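You operate a simulated robot arm through the tools that you are given. There is no shell and no other tool.

You run a simulated robot arm. Do the job below in one go: nothing can be reset, and whatever is moved stays where it is left.

## Task
Take the tube with the air bubble out of use and tag it.
Fine: shut its valve; its marker shows a false level, so slide it right down; shut the feed valve; the air tag goes on the shelf hook; the bubble stays where it is.

Only the result counts: the job must be done as asked and must still hold three seconds after the hand-in. Knocking over, shifting, dropping, spilling or breaking anything else fails it.

## Robot
A 6-joint arm with a two-finger gripper, fixed in place. Base frame: the origin is on the floor under the middle of its stand, x ahead of it, y to its left, z up. Units: mm, rad, N and s.
It reaches about 1637 mm from its shoulder. Its first joint turns from -2.897 to 2.897 rad. Payload 3.43 kg.
Tool frame: the origin (TCP) lies between the finger pads and is the grasp point; the fingertips stand 20 mm ahead of it; z points along the fingers, y is the line along which they close. The gripper opens to 190 mm; its body begins 248 mm behind the TCP.
Orientation is that of the tool frame in the base frame, as a unit quaternion [w, x, y, z]. With the fingers straight down and closing along the base's y, the tool's x points along the base's -x, its y along +y and its z along -z.

## Interface
- The arm moves only by the tool nudge_tool. Its argument "motion" is text: rows parted by semicolons, each of 7 numbers parted by spaces: the turn, a rotation vector about the base's x, y, z in rad, then the shift along the base's x, y, z in mm, then the closure in counts, from 0 (fully open) to 255 (shut). In form: wx wy wz x y z fingers; .... A call has 1 to 20 rows; each row is the pose to reach, as a shift and turn from the pose commanded when the call began. Each row takes 0.2 s and may step no farther than 50 mm and 0.15 rad from the row before; otherwise, or with a gripper value out of range, the whole call is refused. Where a pose cannot be reached the arm comes as near as it can. A force on the tool above 50 N (or 10 N above the force at the start of the call, whichever is more), or a blocked arm, ends the call early, and 0.2 s more pass. Each finger travels about 45 mm/s and halts on what it meets, pressing with about 37 N; the grip force reading is that of the motor and also rises with nothing between the fingers. The clock runs only during rows and for 0.2 s after the last one: add rows that repeat a pose to give the fingers time. It gives the time, the measured TCP pose, the force on the tool (base axes), the opening and the grip force at its end, in the units of the frame above (readings bear some noise), with the torque about the TCP (base axes, N m) and any sound that the robot's microphone picked up.
- Cameras (640 x 400 px; columns grow to the right, rows downward): "scene" is fixed at [399.2, -499.5, 1456]; the picture's right is [0.76, -0.65, 0.00], its down [-0.39, -0.45, -0.80] and it looks along [0.52, 0.61, -0.59] (base axes); focal length 214 px, centre (320, 200). "wrist" rides on the gripper at [70, -8, -288] in the tool frame; the picture's right is [0.12, 0.99, 0.00], its down [-0.96, 0.11, -0.25] and it looks along [-0.25, 0.03, 0.97] (tool axes); focal length 261 px, centre (320, 200). There is no depth. A picture from a camera that has moved, and an enlarged one, comes with that camera's place and axes in the base frame and with its lens.
- camera(camera): a new picture of that camera. The clock stands still meanwhile.
- slide_trunk(by): slides the trunk up (or, below 0, down) by that many mm; the arm rides with it, the base frame stays. It gives what a move gives, with no picture.
- enlarge(camera, box): a new picture of the part [left, top, right, bottom] of that camera's present view, enlarged. The clock stands still meanwhile.
- hand_in(): hands the job in; it is judged then, once.

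Places have to be worked out from the pictures, the camera data and where the tool is seen. Open the gripper and draw the arm clear of the work before you hand the job in, unless the task says otherwise.

The tools are called after "Request:" by a JSON object that holds its "fn" and its "kwargs". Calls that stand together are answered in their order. nudge_tool: Moves the arm, as the interface text tells. Its arguments: {"type":"object","properties":{"motion":{"type":"string"}},"required":["motion"]} The other tools are called the same way: slide_trunk (by) moves the trunk up or down; camera (camera) takes a picture; enlarge (camera, box) takes an enlarged picture of a part of a camera's view; hand_in () hands the job in.

At the start:

```text
time_s: 0.0
position: [570.7, -146.8, 1352.2]
ee_rot: [0.002, 0.0, 1.0, 0.0]
contact_force: [-0.2, -0.3, 0.2]
torque: [-0.02, -0.04, 0.03]
finger_gap: 190.0
grip_force: 0.0
trunk travel left (down, up): [-175.0, 65.0]
```

scene: 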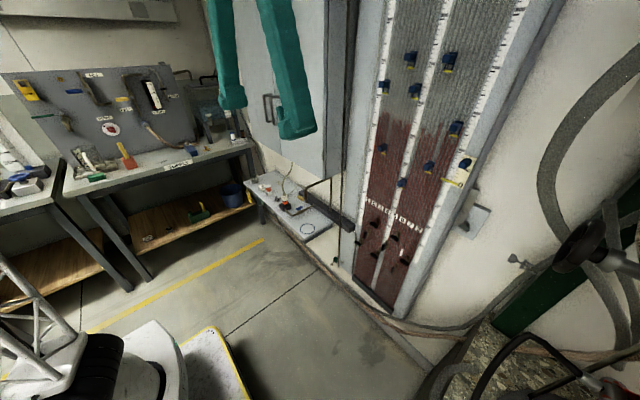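
wrist: 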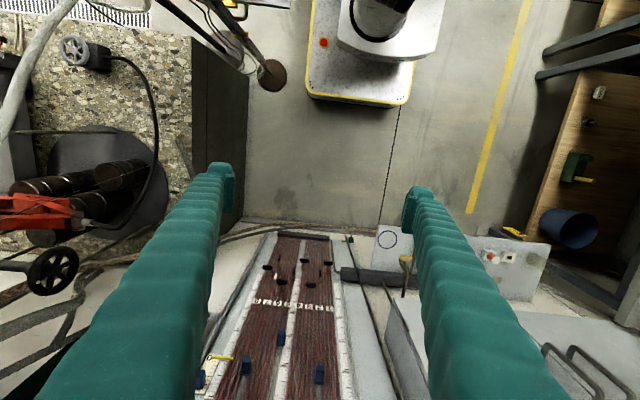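

I start by looking closer at the panel of tubes from the scene camera, and its parts, before moving anything.

Request:
{"fn": "enlarge", "kwargs": {"camera": "scene", "box": [340, 0, 560, 140]}}

Request:
{"fn": "enlarge", "kwargs": {"camera": "scene", "box": [340, 120, 560, 320]}}

Request:
{"fn": "enlarge", "kwargs": {"camera": "scene", "box": [240, 150, 360, 250]}}

Request:
{"fn": "enlarge", "kwargs": {"camera": "wrist", "box": [180, 220, 440, 400]}}

```text
2.86 times, centred on (450, 70) of scene
camera zoom: at [399.2, -499.5, 1456.0], right [0.76, -0.65, 0.0], down [-0.39, -0.45, -0.8], along [0.52, 0.61, -0.59], focal length 613 px, centre (-51, 571)
```

zoom: 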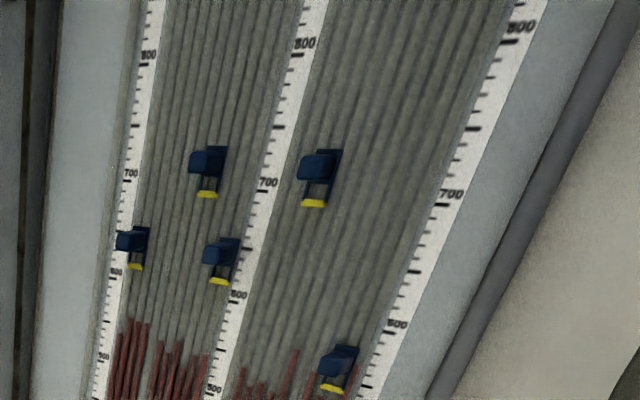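

```text
2.00 times, centred on (450, 220) of scene
camera zoom: at [399.2, -499.5, 1456.0], right [0.76, -0.65, 0.0], down [-0.39, -0.45, -0.8], along [0.52, 0.61, -0.59], focal length 429 px, centre (60, 160)
```

zoom: 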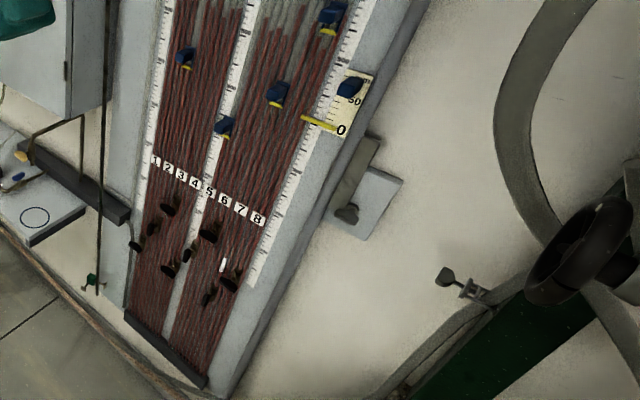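

```text
4.00 times, centred on (300, 200) of scene
camera zoom: at [399.2, -499.5, 1456.0], right [0.76, -0.65, 0.0], down [-0.39, -0.45, -0.8], along [0.52, 0.61, -0.59], focal length 858 px, centre (400, 200)
```

zoom: 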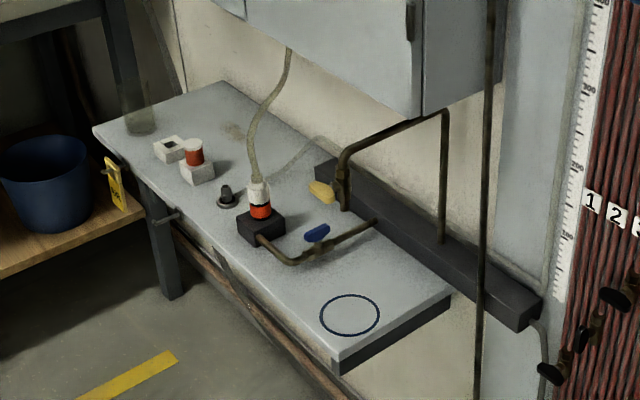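

```text
2.22 times, centred on (310, 310) of wrist
camera zoom: at [499.4, -153.7, 1640.8], right [-0.12, 0.99, 0.0], down [0.96, 0.12, 0.25], along [0.25, 0.03, -0.97], focal length 579 px, centre (342, -44)
```

zoom: 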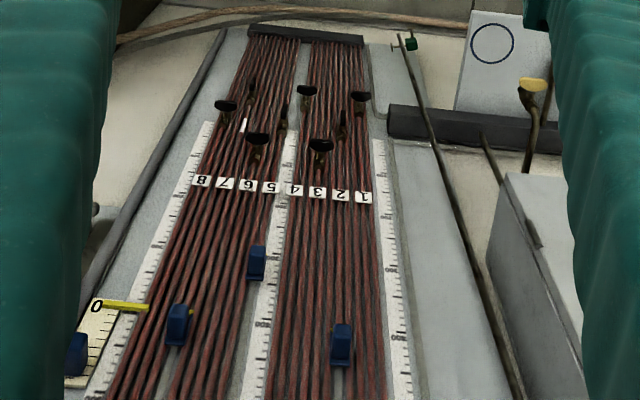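

The panel has 8 numbered tubes with black valves and blue markers; I enlarge more strongly to find the bubble, valve states, feed valve, tag and hook.

Request:
{"fn": "enlarge", "kwargs": {"camera": "scene", "box": [395, 210, 475, 280]}}

Request:
{"fn": "enlarge", "kwargs": {"camera": "scene", "box": [345, 190, 425, 250]}}

Request:
{"fn": "enlarge", "kwargs": {"camera": "scene", "box": [290, 180, 350, 240]}}

Request:
{"fn": "enlarge", "kwargs": {"camera": "scene", "box": [240, 170, 300, 220]}}

Request:
{"fn": "enlarge", "kwargs": {"camera": "scene", "box": [430, 140, 530, 230]}}

Request:
{"fn": "enlarge", "kwargs": {"camera": "wrist", "box": [240, 230, 360, 310]}}

```text
5.71 times, centred on (435, 245) of scene
camera zoom: at [399.2, -499.5, 1456.0], right [0.76, -0.65, 0.0], down [-0.39, -0.45, -0.8], along [0.52, 0.61, -0.59], focal length 1226 px, centre (-337, -57)
```

zoom: 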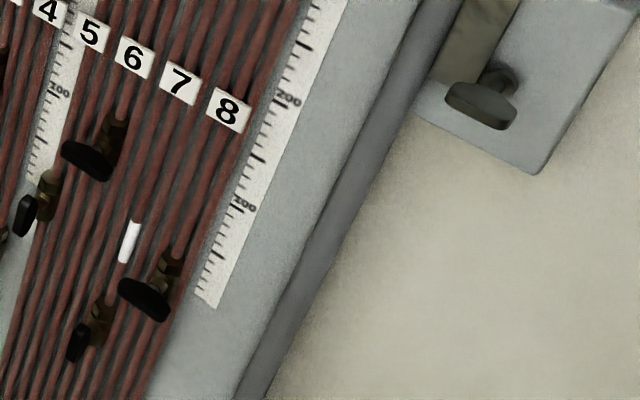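

```text
6.67 times, centred on (385, 220) of scene
camera zoom: at [399.2, -499.5, 1456.0], right [0.76, -0.65, 0.0], down [-0.39, -0.45, -0.8], along [0.52, 0.61, -0.59], focal length 1430 px, centre (-113, 67)
```

zoom: 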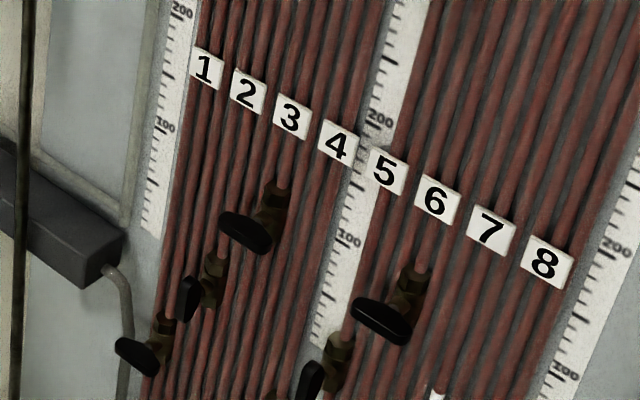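

```text
6.67 times, centred on (320, 210) of scene
camera zoom: at [399.2, -499.5, 1456.0], right [0.76, -0.65, 0.0], down [-0.39, -0.45, -0.8], along [0.52, 0.61, -0.59], focal length 1430 px, centre (320, 133)
```

zoom: 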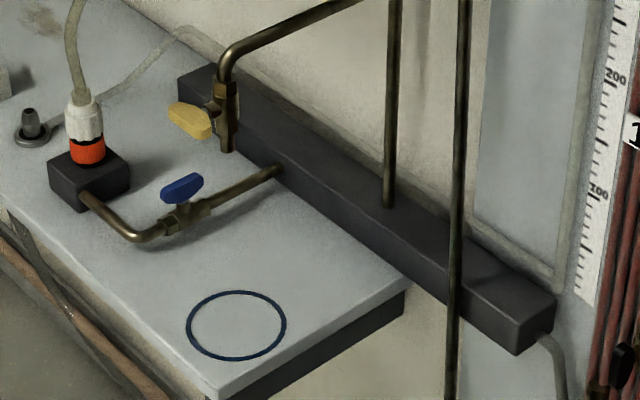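

```text
8.00 times, centred on (270, 195) of scene
camera zoom: at [399.2, -499.5, 1456.0], right [0.76, -0.65, 0.0], down [-0.39, -0.45, -0.8], along [0.52, 0.61, -0.59], focal length 1716 px, centre (720, 240)
```

zoom: 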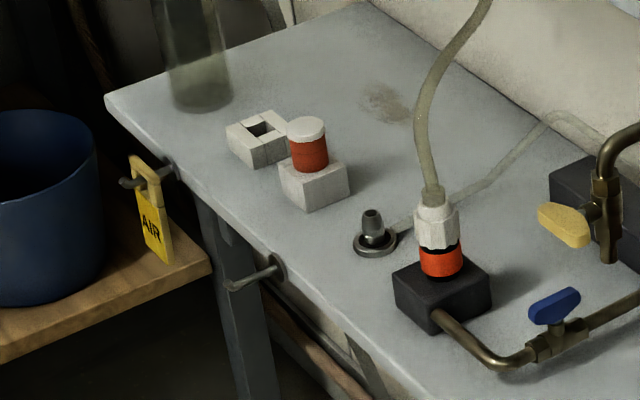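

```text
4.44 times, centred on (480, 185) of scene
camera zoom: at [399.2, -499.5, 1456.0], right [0.76, -0.65, 0.0], down [-0.39, -0.45, -0.8], along [0.52, 0.61, -0.59], focal length 953 px, centre (-391, 267)
```

zoom: 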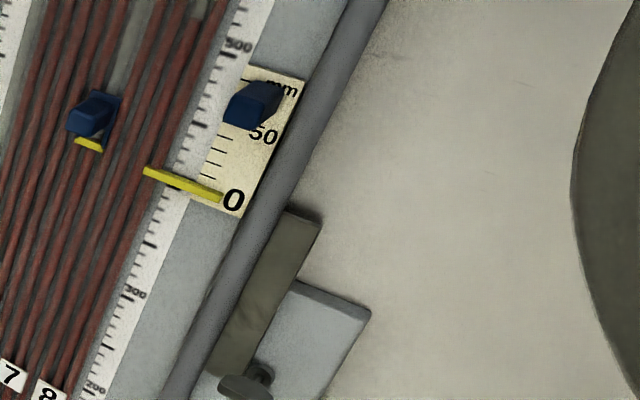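

```text
5.00 times, centred on (300, 270) of wrist
camera zoom: at [499.4, -153.7, 1640.8], right [-0.12, 0.99, 0.0], down [0.96, 0.12, 0.25], along [0.25, 0.03, -0.97], focal length 1303 px, centre (420, -150)
```

zoom: 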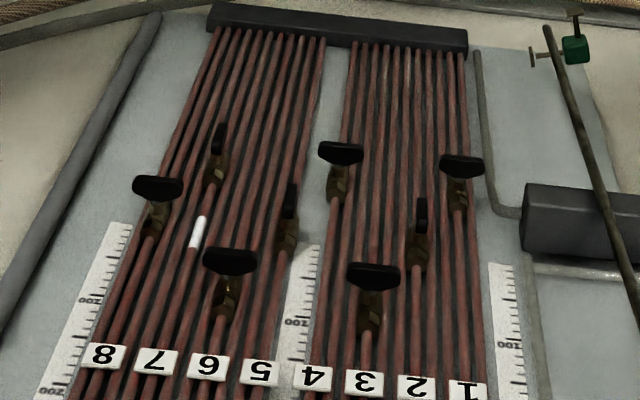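

Triangulating, the panel plane lies near x≈1062 with tubes 1–8 at y≈-53…-295 (pitch ≈34.6 mm); the bubble sits on tube 7 (y≈-260, z≈728). I look at the tag, hook candidates and other surroundings more closely.

Request:
{"fn": "enlarge", "kwargs": {"camera": "scene", "box": [245, 180, 285, 210]}}

Request:
{"fn": "enlarge", "kwargs": {"camera": "scene", "box": [0, 60, 260, 220]}}

Request:
{"fn": "enlarge", "kwargs": {"camera": "scene", "box": [420, 150, 640, 400]}}

Request:
{"fn": "enlarge", "kwargs": {"camera": "wrist", "box": [360, 180, 640, 320]}}

Request:
{"fn": "enlarge", "kwargs": {"camera": "scene", "box": [414, 235, 444, 275]}}

```text
13.33 times, centred on (265, 195) of scene
camera zoom: at [399.2, -499.5, 1456.0], right [0.76, -0.65, 0.0], down [-0.39, -0.45, -0.8], along [0.52, 0.61, -0.59], focal length 2860 px, centre (1053, 267)
```

zoom: 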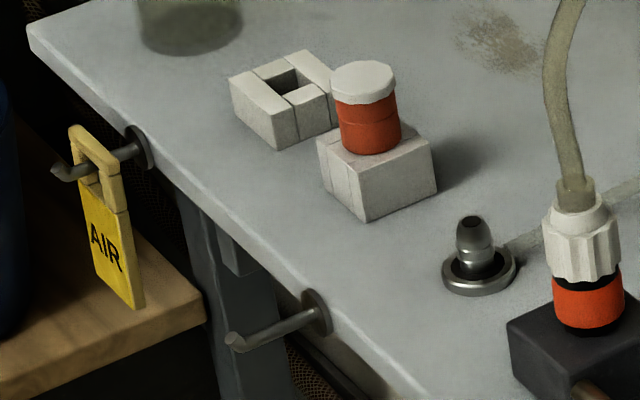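

```text
2.46 times, centred on (130, 140) of scene
camera zoom: at [399.2, -499.5, 1456.0], right [0.76, -0.65, 0.0], down [-0.39, -0.45, -0.8], along [0.52, 0.61, -0.59], focal length 528 px, centre (788, 348)
```

zoom: 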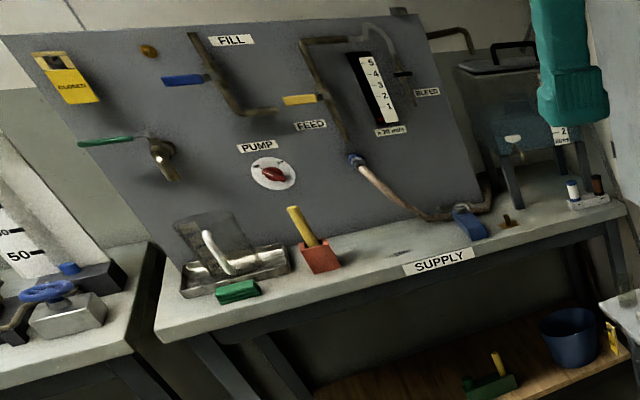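

```text
1.60 times, centred on (530, 275) of scene
camera zoom: at [399.2, -499.5, 1456.0], right [0.76, -0.65, 0.0], down [-0.39, -0.45, -0.8], along [0.52, 0.61, -0.59], focal length 343 px, centre (-16, 80)
```

zoom: 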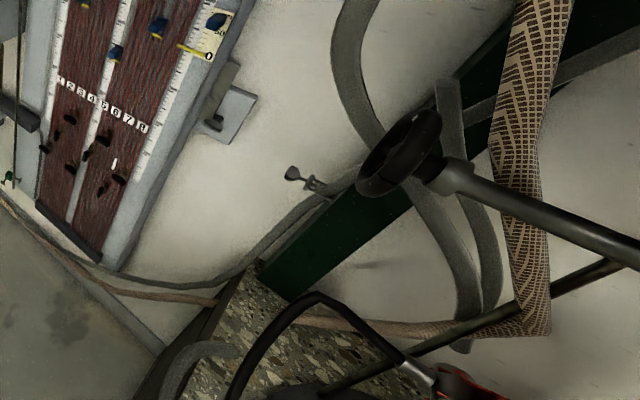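

```text
2.29 times, centred on (500, 250) of wrist
camera zoom: at [499.4, -153.7, 1640.8], right [-0.12, 0.99, 0.0], down [0.96, 0.12, 0.25], along [0.25, 0.03, -0.97], focal length 596 px, centre (-91, 86)
```

zoom: 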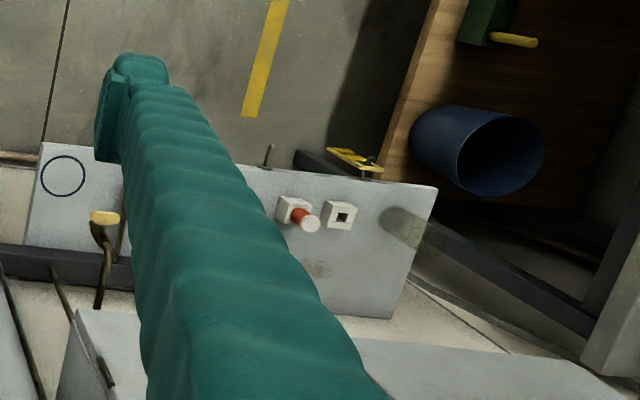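

```text
10.00 times, centred on (429, 255) of scene
camera zoom: at [399.2, -499.5, 1456.0], right [0.76, -0.65, 0.0], down [-0.39, -0.45, -0.8], along [0.52, 0.61, -0.59], focal length 2145 px, centre (-770, -350)
```

zoom: 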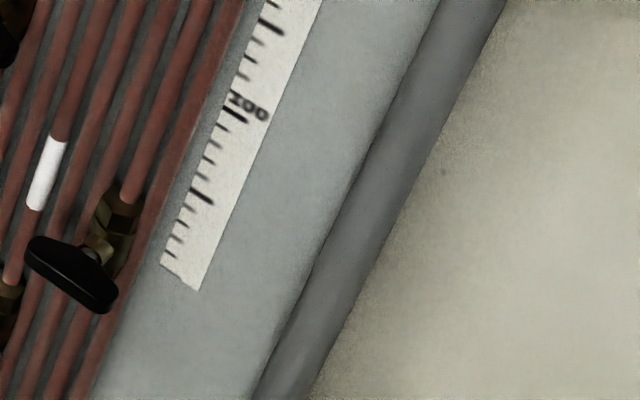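

There is also a supply board at the left with labels FILL, FEED, PUMP, BLEED. I enlarge it to tell which valve is the feed valve.

Request:
{"fn": "enlarge", "kwargs": {"camera": "scene", "box": [60, 65, 140, 120]}}

Request:
{"fn": "enlarge", "kwargs": {"camera": "scene", "box": [110, 65, 190, 120]}}

Request:
{"fn": "enlarge", "kwargs": {"camera": "scene", "box": [80, 100, 180, 190]}}

Request:
{"fn": "enlarge", "kwargs": {"camera": "scene", "box": [0, 70, 80, 140]}}

Request:
{"fn": "enlarge", "kwargs": {"camera": "scene", "box": [170, 50, 280, 150]}}

Request:
{"fn": "enlarge", "kwargs": {"camera": "scene", "box": [295, 150, 365, 220]}}

```text
7.27 times, centred on (100, 92) of scene
camera zoom: at [399.2, -499.5, 1456.0], right [0.76, -0.65, 0.0], down [-0.39, -0.45, -0.8], along [0.52, 0.61, -0.59], focal length 1560 px, centre (1920, 982)
```

zoom: 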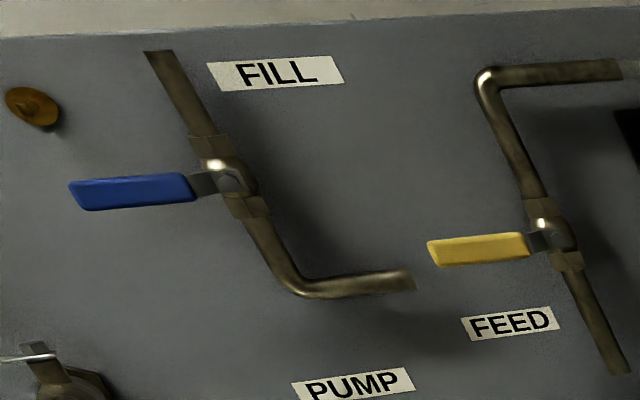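

```text
7.27 times, centred on (150, 92) of scene
camera zoom: at [399.2, -499.5, 1456.0], right [0.76, -0.65, 0.0], down [-0.39, -0.45, -0.8], along [0.52, 0.61, -0.59], focal length 1560 px, centre (1556, 982)
```

zoom: 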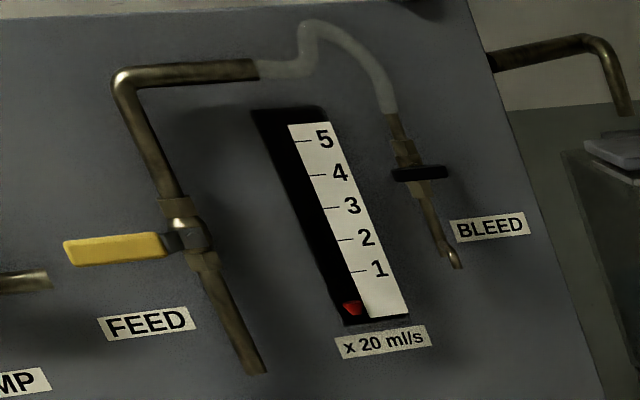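

```text
4.44 times, centred on (130, 145) of scene
camera zoom: at [399.2, -499.5, 1456.0], right [0.76, -0.65, 0.0], down [-0.39, -0.45, -0.8], along [0.52, 0.61, -0.59], focal length 953 px, centre (1164, 444)
```

zoom: 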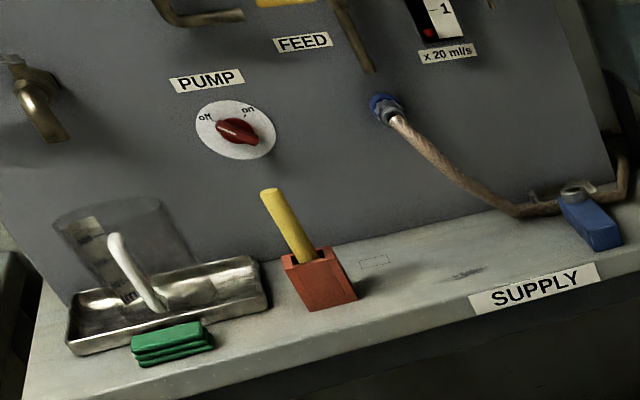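

```text
5.71 times, centred on (40, 105) of scene
camera zoom: at [399.2, -499.5, 1456.0], right [0.76, -0.65, 0.0], down [-0.39, -0.45, -0.8], along [0.52, 0.61, -0.59], focal length 1226 px, centre (1920, 743)
```

zoom: 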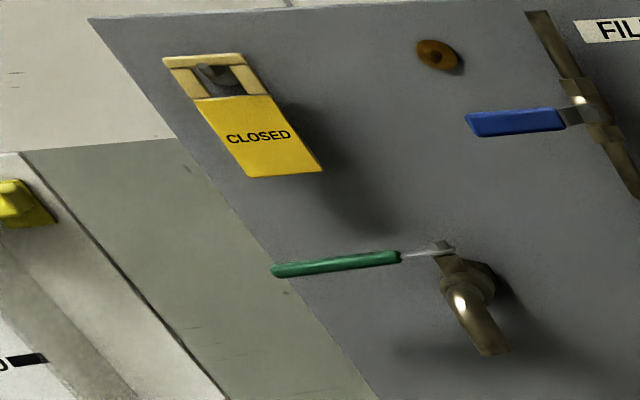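

```text
4.00 times, centred on (225, 100) of scene
camera zoom: at [399.2, -499.5, 1456.0], right [0.76, -0.65, 0.0], down [-0.39, -0.45, -0.8], along [0.52, 0.61, -0.59], focal length 858 px, centre (700, 600)
```

zoom: 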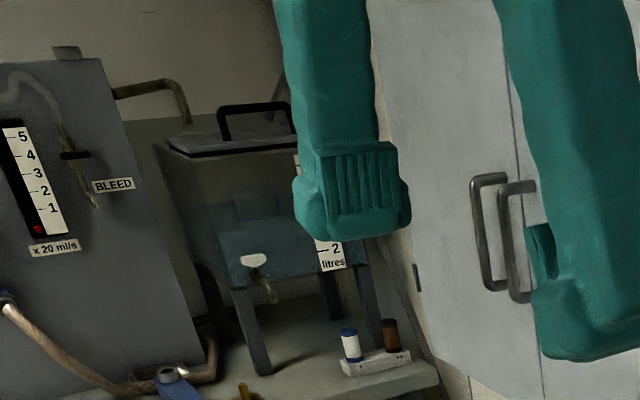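

```text
5.71 times, centred on (330, 185) of scene
camera zoom: at [399.2, -499.5, 1456.0], right [0.76, -0.65, 0.0], down [-0.39, -0.45, -0.8], along [0.52, 0.61, -0.59], focal length 1226 px, centre (263, 286)
```

zoom: 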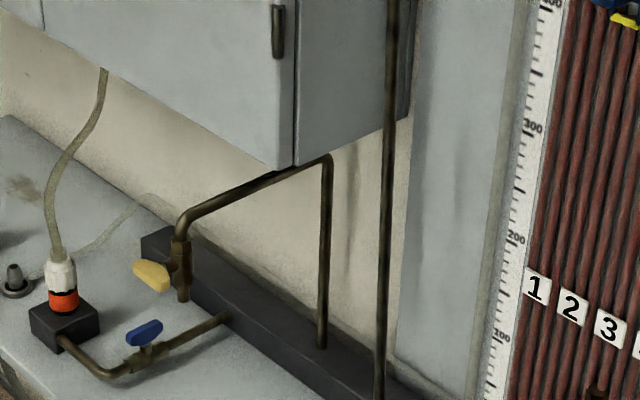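

The blue-handled valve sits between the hose coupling and the manifold with its wing in line with the pipe (open); the yellow one is on a spout pipe above the ring and is crosswise. The shelf top is near z≈666, cabinet corner near (956,133,950). I move the arm over the shelf for a close look at these parts, staying in front of the cabinet.

Request:
{"fn": "nudge_tool", "kwargs": {"motion": "0 0 0 10 40 -15 0; 0 0 0 20 80 -30 0; 0 0 0 30 120 -45 0; 0 0 0 40 160 -60 0; 0 0 0 50 200 -75 0; 0 0 0 60 240 -90 0; 0 0 0 70 280 -105 0; 0 0 0 80 320 -120 0; 0 0 0 90 360 -135 0; 0 0 0 100 400 -150 0"}}

Request:
{"fn": "camera", "kwargs": {"camera": "wrist"}}

Request:
{"fn": "camera", "kwargs": {"camera": "scene"}}

```text
time_s: 2.2
position: [671.3, 255.8, 1201.9]
ee_rot: [0.003, -0.001, 1.0, -0.001]
contact_force: [0.1, -0.8, 0.1]
torque: [0.16, -0.11, -0.01]
finger_gap: 190.0
grip_force: 0.0
trunk travel left (down, up): [-175.0, 65.0]
```

```text
taken
camera wrist: at [599.0, 247.1, 1491.6], right [-0.12, 0.99, 0.0], down [0.96, 0.12, 0.25], along [0.25, 0.03, -0.97], focal length 261 px, centre (320, 200)
```

wrist: 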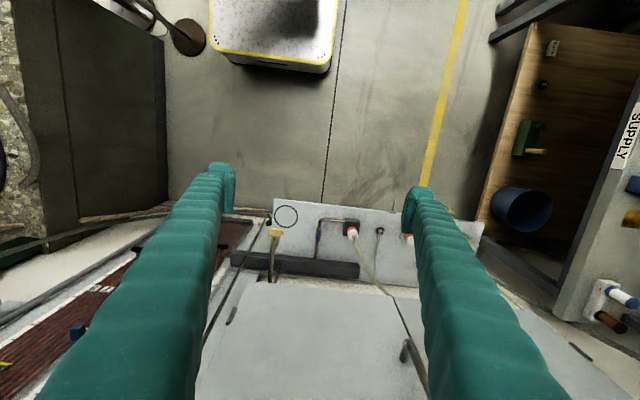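

```text
taken
```

scene: 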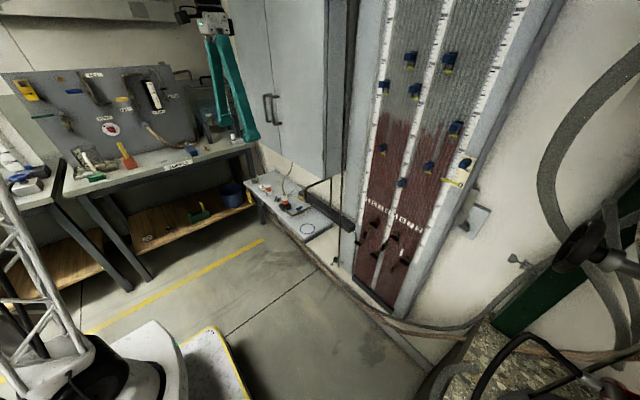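

Request:
{"fn": "enlarge", "kwargs": {"camera": "wrist", "box": [220, 190, 420, 310]}}

Request:
{"fn": "enlarge", "kwargs": {"camera": "wrist", "box": [300, 200, 400, 270]}}

Request:
{"fn": "enlarge", "kwargs": {"camera": "wrist", "box": [440, 180, 540, 260]}}

Request:
{"fn": "enlarge", "kwargs": {"camera": "scene", "box": [180, 0, 280, 150]}}

```text
3.20 times, centred on (320, 250) of wrist
camera zoom: at [599.0, 247.1, 1491.6], right [-0.12, 0.99, 0.0], down [0.96, 0.12, 0.25], along [0.25, 0.03, -0.97], focal length 834 px, centre (320, 40)
```

zoom: 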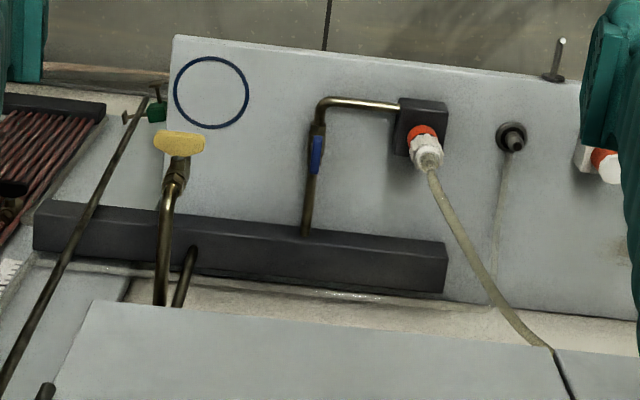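

```text
5.71 times, centred on (350, 235) of wrist
camera zoom: at [599.0, 247.1, 1491.6], right [-0.12, 0.99, 0.0], down [0.96, 0.12, 0.25], along [0.25, 0.03, -0.97], focal length 1489 px, centre (149, 0)
```

zoom: 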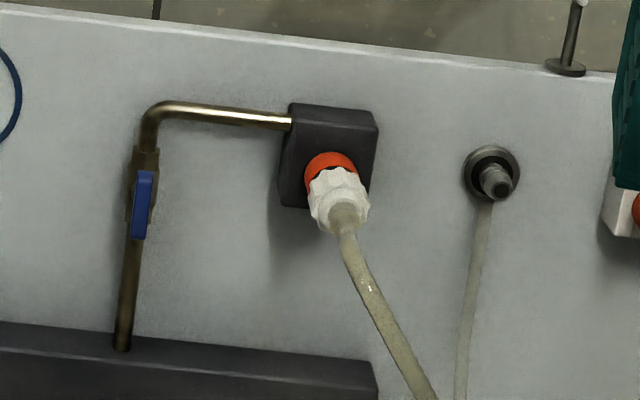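

```text
5.00 times, centred on (490, 220) of wrist
camera zoom: at [599.0, 247.1, 1491.6], right [-0.12, 0.99, 0.0], down [0.96, 0.12, 0.25], along [0.25, 0.03, -0.97], focal length 1303 px, centre (-530, 100)
```

zoom: 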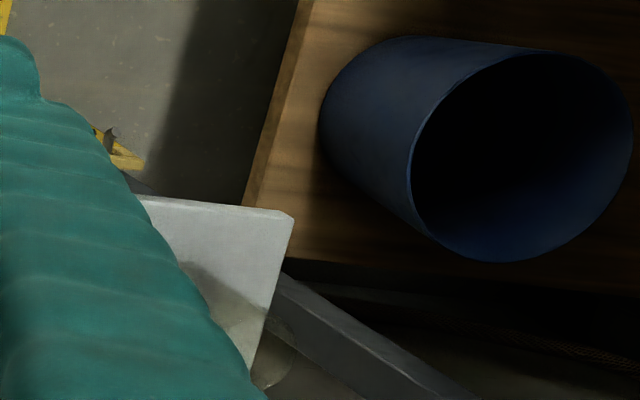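

```text
2.67 times, centred on (230, 75) of scene
camera zoom: at [399.2, -499.5, 1456.0], right [0.76, -0.65, 0.0], down [-0.39, -0.45, -0.8], along [0.52, 0.61, -0.59], focal length 572 px, centre (560, 533)
```

zoom: 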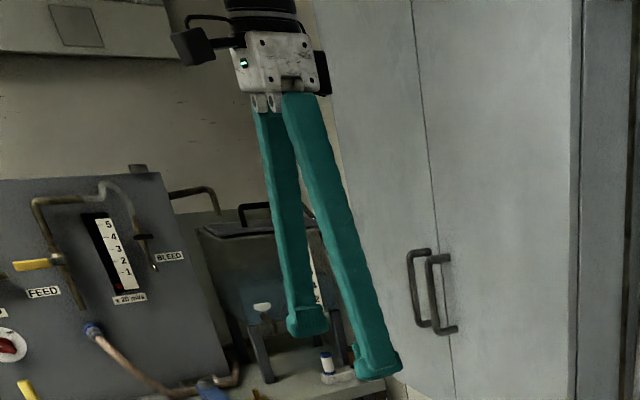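

The blue handle triangulates to about (914, 282, 719), in line with its pipe along x. Now I shift further left to inspect the AIR tag and the hooks on the front edge of the shelf.

Request:
{"fn": "nudge_tool", "kwargs": {"motion": "0 0 0 -10 40 -10 0; 0 0 0 -20 80 -20 0; 0 0 0 -30 120 -30 0; 0 0 0 -40 160 -40 0; 0 0 0 -50 200 -50 0; 0 0 0 -60 240 -60 0; 0 0 0 -70 280 -70 0; 0 0 0 -80 320 -80 0"}}

Request:
{"fn": "camera", "kwargs": {"camera": "wrist"}}

```text
time_s: 4.0
position: [592.6, 575.1, 1123.5]
ee_rot: [0.003, 0.0, 1.0, -0.001]
contact_force: [0.7, -0.8, 0.6]
torque: [0.17, -0.05, 0.02]
finger_gap: 189.6
grip_force: 0.1
trunk travel left (down, up): [-175.0, 65.0]
```

```text
taken
camera wrist: at [520.3, 566.5, 1411.4], right [-0.12, 0.99, 0.0], down [0.96, 0.11, 0.25], along [0.25, 0.03, -0.97], focal length 261 px, centre (320, 200)
```

wrist: 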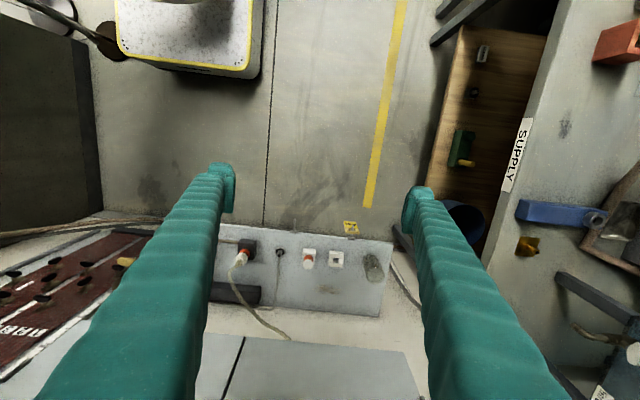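

Request:
{"fn": "enlarge", "kwargs": {"camera": "wrist", "box": [230, 200, 410, 320]}}

Request:
{"fn": "enlarge", "kwargs": {"camera": "wrist", "box": [310, 200, 390, 260]}}

Request:
{"fn": "enlarge", "kwargs": {"camera": "wrist", "box": [420, 20, 540, 250]}}

Request:
{"fn": "enlarge", "kwargs": {"camera": "wrist", "box": [480, 140, 640, 300]}}

```text
3.33 times, centred on (320, 260) of wrist
camera zoom: at [520.3, 566.5, 1411.4], right [-0.12, 0.99, 0.0], down [0.96, 0.11, 0.25], along [0.25, 0.03, -0.97], focal length 869 px, centre (320, 0)
```

zoom: 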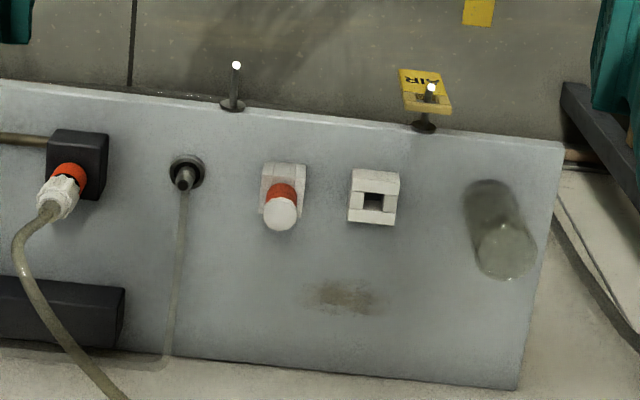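

```text
6.67 times, centred on (350, 230) of wrist
camera zoom: at [520.3, 566.5, 1411.4], right [-0.12, 0.99, 0.0], down [0.96, 0.11, 0.25], along [0.25, 0.03, -0.97], focal length 1738 px, centre (120, 0)
```

zoom: 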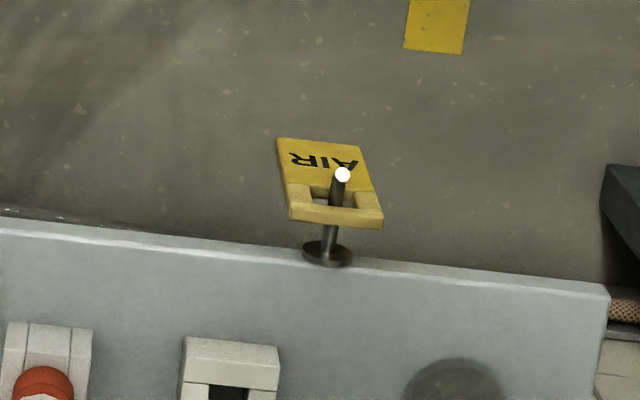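

```text
1.74 times, centred on (480, 135) of wrist
camera zoom: at [520.3, 566.5, 1411.4], right [-0.12, 0.99, 0.0], down [0.96, 0.11, 0.25], along [0.25, 0.03, -0.97], focal length 453 px, centre (42, 313)
```

zoom: 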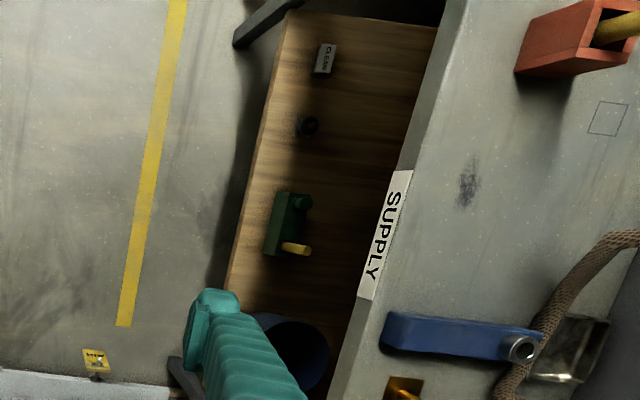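

```text
2.50 times, centred on (560, 220) of wrist
camera zoom: at [520.3, 566.5, 1411.4], right [-0.12, 0.99, 0.0], down [0.96, 0.11, 0.25], along [0.25, 0.03, -0.97], focal length 652 px, centre (-280, 150)
```

zoom: 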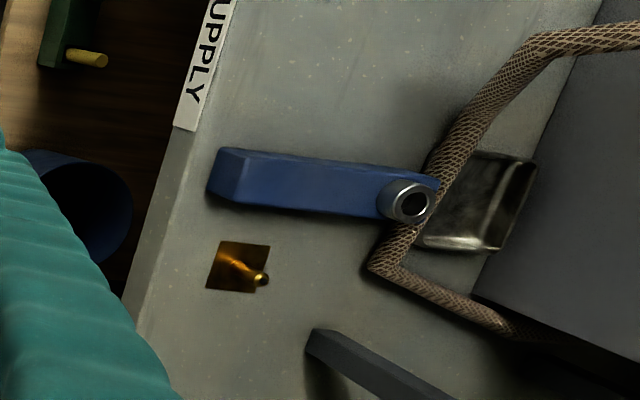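

Both shelf-edge hooks are visible: the left one carries the AIR tag, the right one is empty. I check other hook candidates, such as the grey plate right of the panel and the panel's surroundings.

Request:
{"fn": "enlarge", "kwargs": {"camera": "scene", "box": [445, 175, 505, 240]}}

Request:
{"fn": "enlarge", "kwargs": {"camera": "scene", "box": [490, 230, 550, 290]}}

Request:
{"fn": "enlarge", "kwargs": {"camera": "scene", "box": [320, 220, 400, 290]}}

Request:
{"fn": "enlarge", "kwargs": {"camera": "scene", "box": [250, 185, 275, 205]}}

Request:
{"fn": "enlarge", "kwargs": {"camera": "scene", "box": [340, 0, 440, 70]}}

```text
6.15 times, centred on (475, 208) of scene
camera zoom: at [399.2, -499.5, 1456.0], right [0.76, -0.65, 0.0], down [-0.39, -0.45, -0.8], along [0.52, 0.61, -0.59], focal length 1320 px, centre (-634, 154)
```

zoom: 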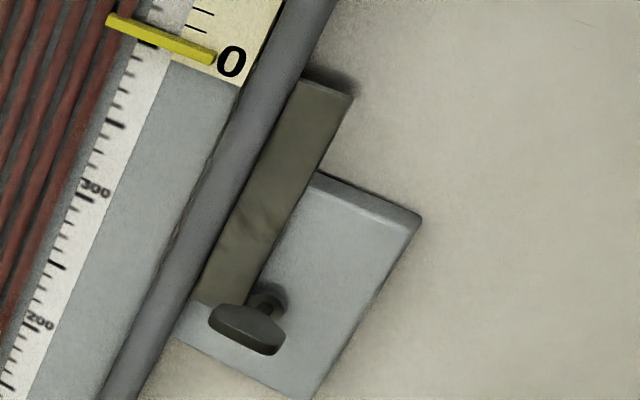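

```text
6.67 times, centred on (520, 260) of scene
camera zoom: at [399.2, -499.5, 1456.0], right [0.76, -0.65, 0.0], down [-0.39, -0.45, -0.8], along [0.52, 0.61, -0.59], focal length 1430 px, centre (-1013, -200)
```

zoom: 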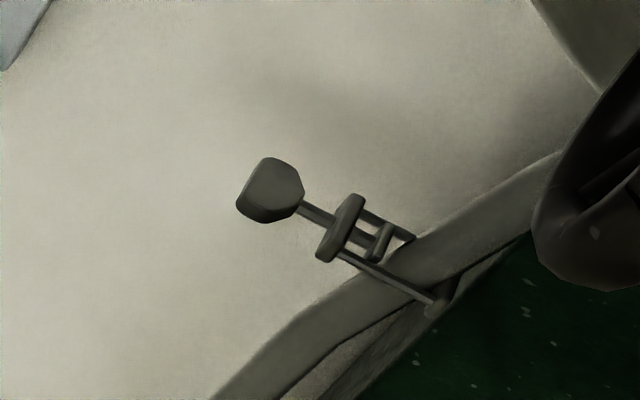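

```text
5.71 times, centred on (360, 255) of scene
camera zoom: at [399.2, -499.5, 1456.0], right [0.76, -0.65, 0.0], down [-0.39, -0.45, -0.8], along [0.52, 0.61, -0.59], focal length 1226 px, centre (91, -114)
```

zoom: 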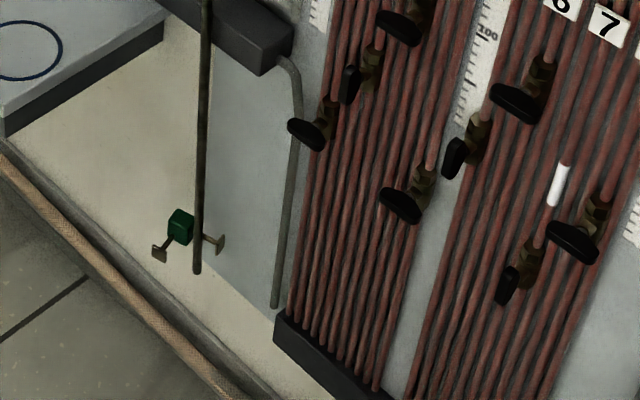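

```text
16.00 times, centred on (262, 195) of scene
camera zoom: at [399.2, -499.5, 1456.0], right [0.76, -0.65, 0.0], down [-0.39, -0.45, -0.8], along [0.52, 0.61, -0.59], focal length 3432 px, centre (1240, 280)
```

zoom: 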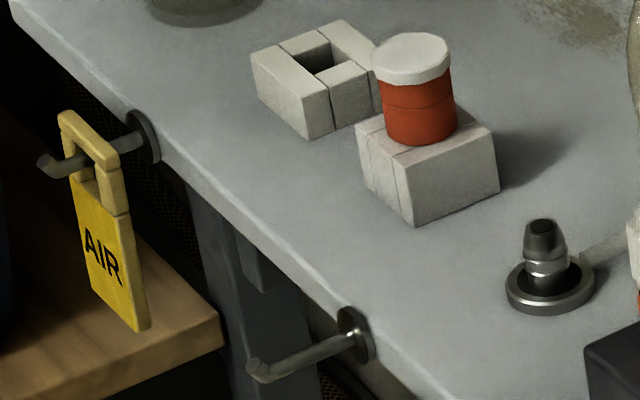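

```text
5.71 times, centred on (390, 35) of scene
camera zoom: at [399.2, -499.5, 1456.0], right [0.76, -0.65, 0.0], down [-0.39, -0.45, -0.8], along [0.52, 0.61, -0.59], focal length 1226 px, centre (-80, 1143)
```

zoom: 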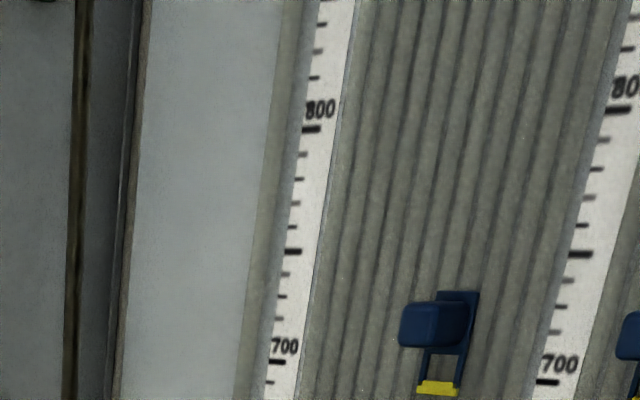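

I check the wooden lower shelf and its little items too, in case there is another hook there.

Request:
{"fn": "enlarge", "kwargs": {"camera": "wrist", "box": [450, 30, 520, 110]}}

Request:
{"fn": "enlarge", "kwargs": {"camera": "scene", "box": [130, 170, 260, 250]}}

Request:
{"fn": "enlarge", "kwargs": {"camera": "scene", "box": [0, 140, 120, 300]}}

Request:
{"fn": "enlarge", "kwargs": {"camera": "wrist", "box": [270, 210, 320, 250]}}

```text
5.00 times, centred on (485, 70) of wrist
camera zoom: at [520.3, 566.5, 1411.4], right [-0.12, 0.99, 0.0], down [0.96, 0.11, 0.25], along [0.25, 0.03, -0.97], focal length 1303 px, centre (-505, 850)
```

zoom: 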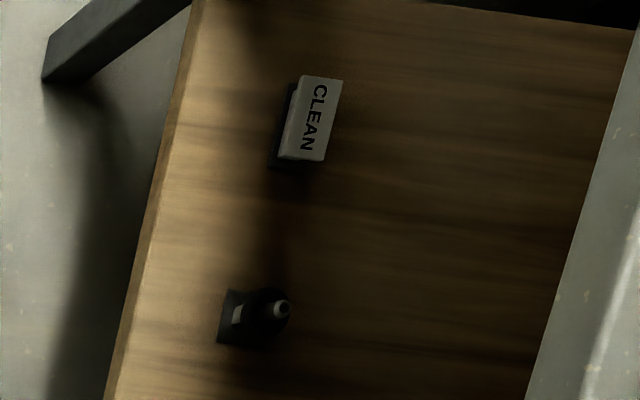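

```text
4.92 times, centred on (195, 210) of scene
camera zoom: at [399.2, -499.5, 1456.0], right [0.76, -0.65, 0.0], down [-0.39, -0.45, -0.8], along [0.52, 0.61, -0.59], focal length 1056 px, centre (935, 151)
```

zoom: 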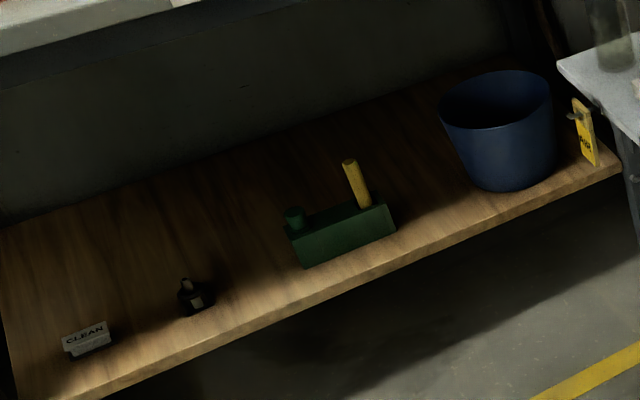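

```text
2.50 times, centred on (60, 220) of scene
camera zoom: at [399.2, -499.5, 1456.0], right [0.76, -0.65, 0.0], down [-0.39, -0.45, -0.8], along [0.52, 0.61, -0.59], focal length 536 px, centre (970, 150)
```

zoom: 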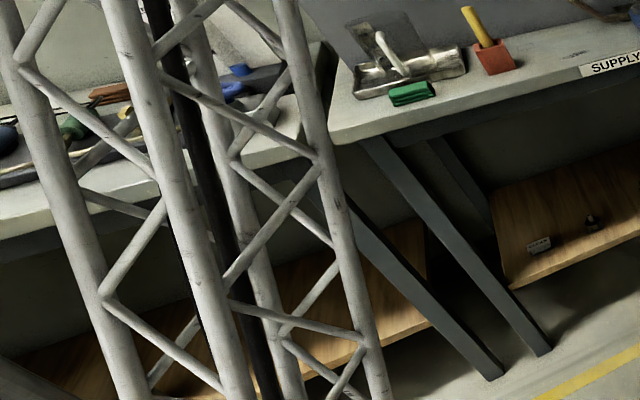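

```text
10.00 times, centred on (295, 230) of wrist
camera zoom: at [520.3, 566.5, 1411.4], right [-0.12, 0.99, 0.0], down [0.96, 0.11, 0.25], along [0.25, 0.03, -0.97], focal length 2606 px, centre (570, -100)
```

zoom: 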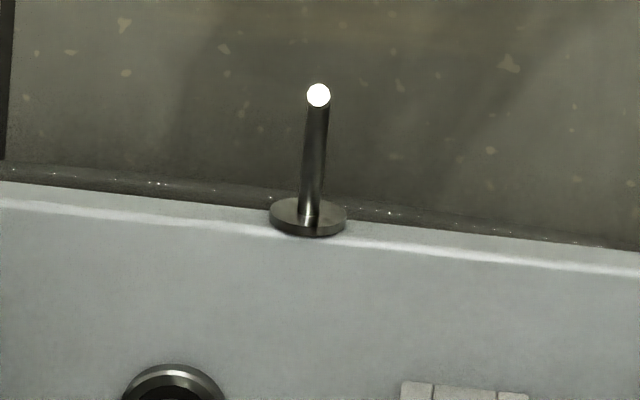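

The empty hook's tip triangulates to (781, 521, 663) and the tag's hook tip to (781, 699, 663), so the tag needs a shift of about -178 mm in y. I follow the stated order and go to the panel first, moving back to y≈-262 with the tool still down.

Request:
{"fn": "nudge_tool", "kwargs": {"motion": "0 0 0 5 -46 -5 0; 0 0 0 10 -92 -10 0; 0 0 0 15 -138 -15 0; 0 0 0 20 -184 -20 0; 0 0 0 25 -230 -25 0; 0 0 0 30 -276 -30 0; 0 0 0 35 -322 -35 0; 0 0 0 40 -368 -40 0; 0 0 0 45 -414 -45 0; 0 0 0 50 -460 -50 0; 0 0 0 55 -506 -55 0; 0 0 0 60 -552 -60 0; 0 0 0 65 -598 -65 0; 0 0 0 70 -644 -70 0; 0 0 0 75 -690 -75 0; 0 0 0 80 -736 -80 0; 0 0 0 85 -782 -85 0; 0 0 0 90 -828 -90 0; 0 0 0 95 -837 -95 0"}}

```text
time_s: 8.0
position: [686.4, -262.8, 1029.3]
ee_rot: [0.003, 0.0, 1.0, -0.001]
contact_force: [-0.4, -0.4, 0.2]
torque: [-0.05, 0.0, 0.0]
finger_gap: 190.0
grip_force: 0.1
trunk travel left (down, up): [-175.0, 65.0]
```

Now I rotate the tool to point at the panel (+x) while lowering to z≈750, well short of the panel.

Request:
{"fn": "nudge_tool", "kwargs": {"motion": "0 -0.1428 0 7 0 -25 0; 0 -0.2856 0 14 0 -50 0; 0 -0.4284 0 21 0 -75 0; 0 -0.5712 0 28 0 -100 0; 0 -0.714 0 35 0 -125 0; 0 -0.8568 0 42 0 -150 0; 0 -0.9996 0 49 0 -175 0; 0 -1.1424 0 56 0 -200 0; 0 -1.2852 0 63 0 -225 0; 0 -1.428 0 70 0 -250 0; 0 -1.5708 0 77 0 -275 0; 0 -1.5708 0 77 0 -275 0"}}

Request:
{"fn": "camera", "kwargs": {"camera": "wrist"}}

Request:
{"fn": "camera", "kwargs": {"camera": "scene"}}

```text
time_s: 10.6
position: [813.3, -320.0, 845.6]
ee_rot: [0.676, 0.026, 0.736, 0.036]
contact_force: [-0.1, -0.8, 0.1]
torque: [-0.01, -0.03, -0.01]
finger_gap: 190.0
grip_force: 0.2
out of reach, approached as far as the arm can: row 8, 9, 10, 11, 12
trunk travel left (down, up): [-175.0, 65.0]
```

```text
taken
camera wrist: at [521.3, -327.7, 800.4], right [-0.02, 1.0, -0.03], down [-0.17, 0.03, 0.99], along [0.99, 0.02, 0.16], focal length 261 px, centre (320, 200)
```

wrist: 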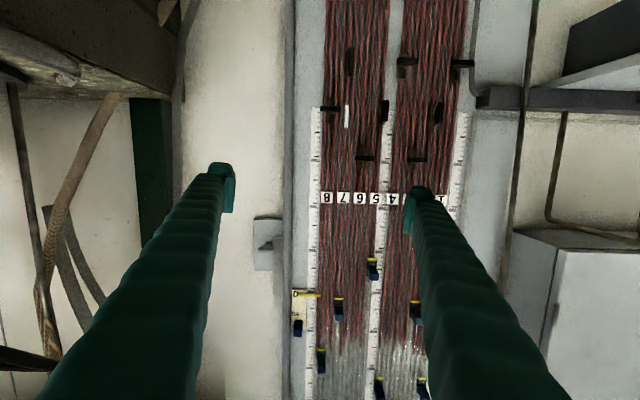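

```text
taken
```

scene: 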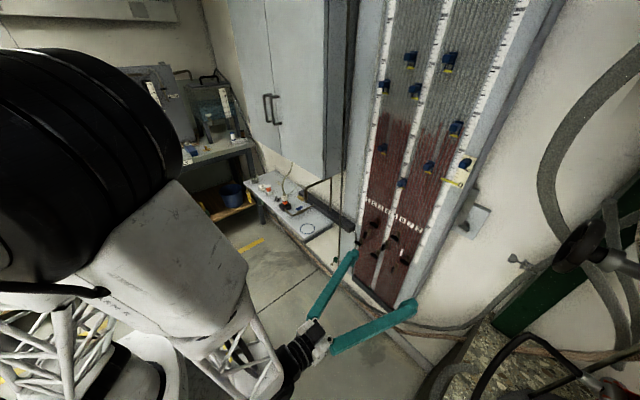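

The arm is too folded there, so it stopped at (813,-320,846). The view of the panel is good, so I enlarge it before moving on.

Request:
{"fn": "enlarge", "kwargs": {"camera": "wrist", "box": [290, 20, 410, 95]}}

Request:
{"fn": "enlarge", "kwargs": {"camera": "wrist", "box": [290, 90, 410, 210]}}

Request:
{"fn": "enlarge", "kwargs": {"camera": "wrist", "box": [290, 190, 410, 340]}}

Request:
{"fn": "enlarge", "kwargs": {"camera": "scene", "box": [230, 200, 470, 400]}}

```text
5.33 times, centred on (350, 58) of wrist
camera zoom: at [521.3, -327.7, 800.4], right [-0.02, 1.0, -0.03], down [-0.17, 0.03, 0.99], along [0.99, 0.02, 0.16], focal length 1390 px, centre (160, 960)
```

zoom: 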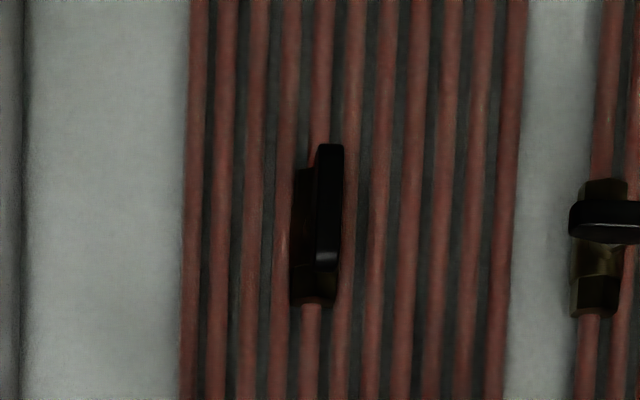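

```text
3.33 times, centred on (350, 150) of wrist
camera zoom: at [521.3, -327.7, 800.4], right [-0.02, 1.0, -0.03], down [-0.17, 0.03, 0.99], along [0.99, 0.02, 0.16], focal length 869 px, centre (220, 367)
```

zoom: 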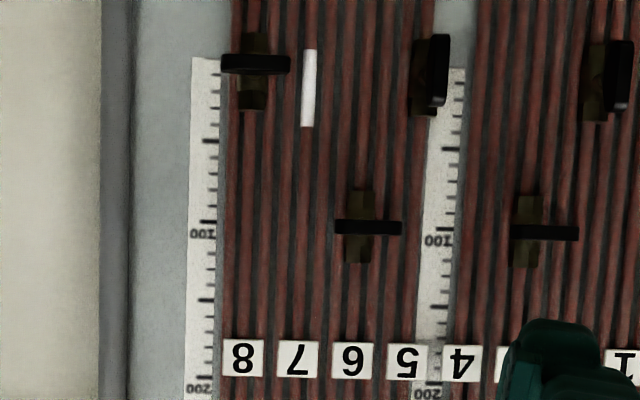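

```text
2.67 times, centred on (350, 265) of wrist
camera zoom: at [521.3, -327.7, 800.4], right [-0.02, 1.0, -0.03], down [-0.17, 0.03, 0.99], along [0.99, 0.02, 0.16], focal length 695 px, centre (240, 27)
```

zoom: 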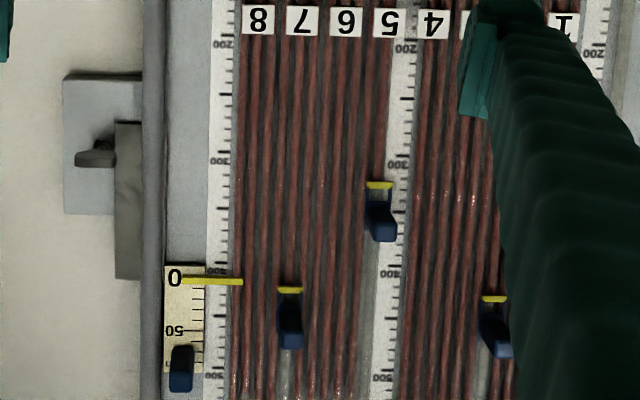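

```text
2.00 times, centred on (350, 300) of scene
camera zoom: at [399.2, -499.5, 1456.0], right [0.76, -0.65, 0.0], down [-0.39, -0.45, -0.8], along [0.52, 0.61, -0.59], focal length 429 px, centre (260, 0)
```

zoom: 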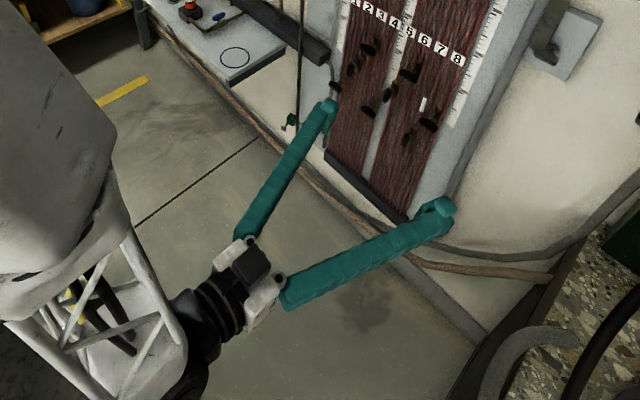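

The bubble is on tube 7 below its label, and valve 7's wing stands in line with the tube (open). Next I go forward a little to see which pose the controller takes as the reference and unfold the arm.

Request:
{"fn": "nudge_tool", "kwargs": {"motion": "0 0 0 40 0 0 0; 0 0 0 80 0 0 0; 0 0 0 120 0 0 0; 0 0 0 120 0 0 0"}}

```text
time_s: 11.6
position: [934.0, -321.0, 845.6]
ee_rot: [0.675, 0.026, 0.736, 0.037]
contact_force: [0.2, 0.0, 0.3]
torque: [0.05, 0.0, -0.01]
finger_gap: 189.8
grip_force: 0.1
trunk travel left (down, up): [-175.0, 65.0]
```

The reference is the measured pose. I correct the orientation to point exactly along +x and move to about (950, -262, 700).

Request:
{"fn": "nudge_tool", "kwargs": {"motion": "-0.022 -0.0215 -0.004 4 15 -36 0; -0.044 -0.043 -0.008 8 30 -72 0; -0.067 -0.0645 -0.012 12 45 -108 0; -0.089 -0.086 -0.0156 16 59 -145 0; -0.089 -0.086 -0.0156 16 59 -145 0"}}

Request:
{"fn": "camera", "kwargs": {"camera": "wrist"}}

```text
time_s: 12.8
position: [998.8, -290.3, 748.6]
ee_rot: [0.692, 0.027, 0.72, 0.045]
contact_force: [0.4, 0.4, 0.3]
torque: [-0.02, 0.02, -0.01]
finger_gap: 190.1
grip_force: 0.0
out of reach, approached as far as the arm can: row 2, 3, 4, 5
trunk travel left (down, up): [-175.0, 65.0]
```

```text
taken
camera wrist: at [709.3, -298.0, 689.3], right [-0.03, 1.0, -0.02], down [-0.21, 0.01, 0.98], along [0.98, 0.03, 0.21], focal length 261 px, centre (320, 200)
```

wrist: 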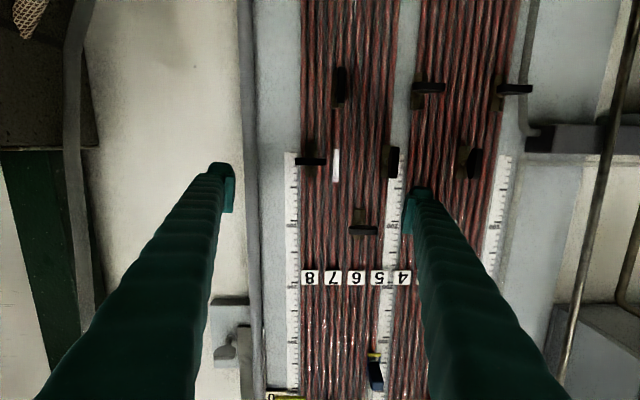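

The arm again hit its limit and drifted forward to x≈999, so I back off up and away to the earlier reachable place, then lower the trunk so the arm can work lower.

Request:
{"fn": "nudge_tool", "kwargs": {"motion": "0 0 0 -20 7 32 0; 0 0 0 -40 14 64 0; 0 0 0 -65 28 97 0; 0 0 0 -65 28 97 0"}}

Request:
{"fn": "slide_trunk", "kwargs": {"by": -120}}

```text
time_s: 13.8
position: [933.0, -261.0, 844.9]
ee_rot: [0.692, 0.027, 0.72, 0.046]
contact_force: [0.4, 0.0, 0.5]
torque: [0.0, -0.03, 0.01]
finger_gap: 189.9
grip_force: 0.1
trunk travel left (down, up): [-175.0, 65.0]
```

```text
time_s: 15.3
position: [934.6, -262.3, 724.1]
ee_rot: [0.692, 0.028, 0.72, 0.045]
contact_force: [0.9, -0.4, 0.0]
torque: [-0.01, 0.02, 0.02]
finger_gap: 189.8
grip_force: 0.1
trunk travel left (down, up): [-55.0, 185.0]
```

Now at (935,-262,724) with the trunk lowered, I level the tool to point straight along +x.

Request:
{"fn": "nudge_tool", "kwargs": {"motion": "-0.051 -0.02 -0.013 0 0 0 0; -0.102 -0.0396 -0.0255 0 0 0 0; -0.102 -0.0396 -0.0255 0 0 0 0"}}

Request:
{"fn": "camera", "kwargs": {"camera": "wrist"}}

```text
time_s: 16.1
position: [938.6, -264.9, 733.2]
ee_rot: [0.698, 0.017, 0.716, 0.029]
contact_force: [-0.2, -0.3, 0.1]
torque: [0.01, 0.01, 0.0]
finger_gap: 190.0
grip_force: 0.1
out of reach, approached as far as the arm can: row 1, 2, 3
trunk travel left (down, up): [-55.0, 185.0]
```

```text
taken
camera wrist: at [649.8, -275.1, 670.9], right [-0.02, 1.0, -0.05], down [-0.22, 0.05, 0.97], along [0.97, 0.03, 0.22], focal length 261 px, centre (320, 200)
```

wrist: 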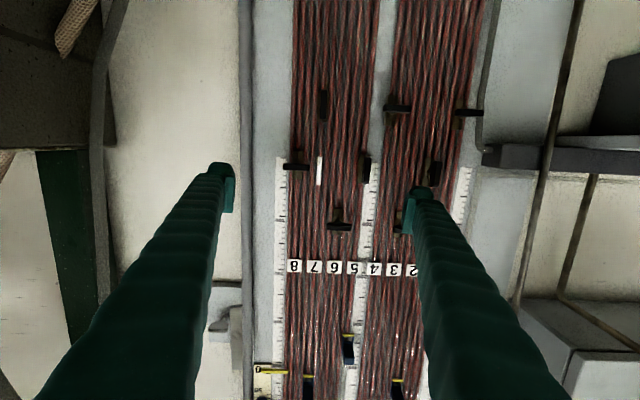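

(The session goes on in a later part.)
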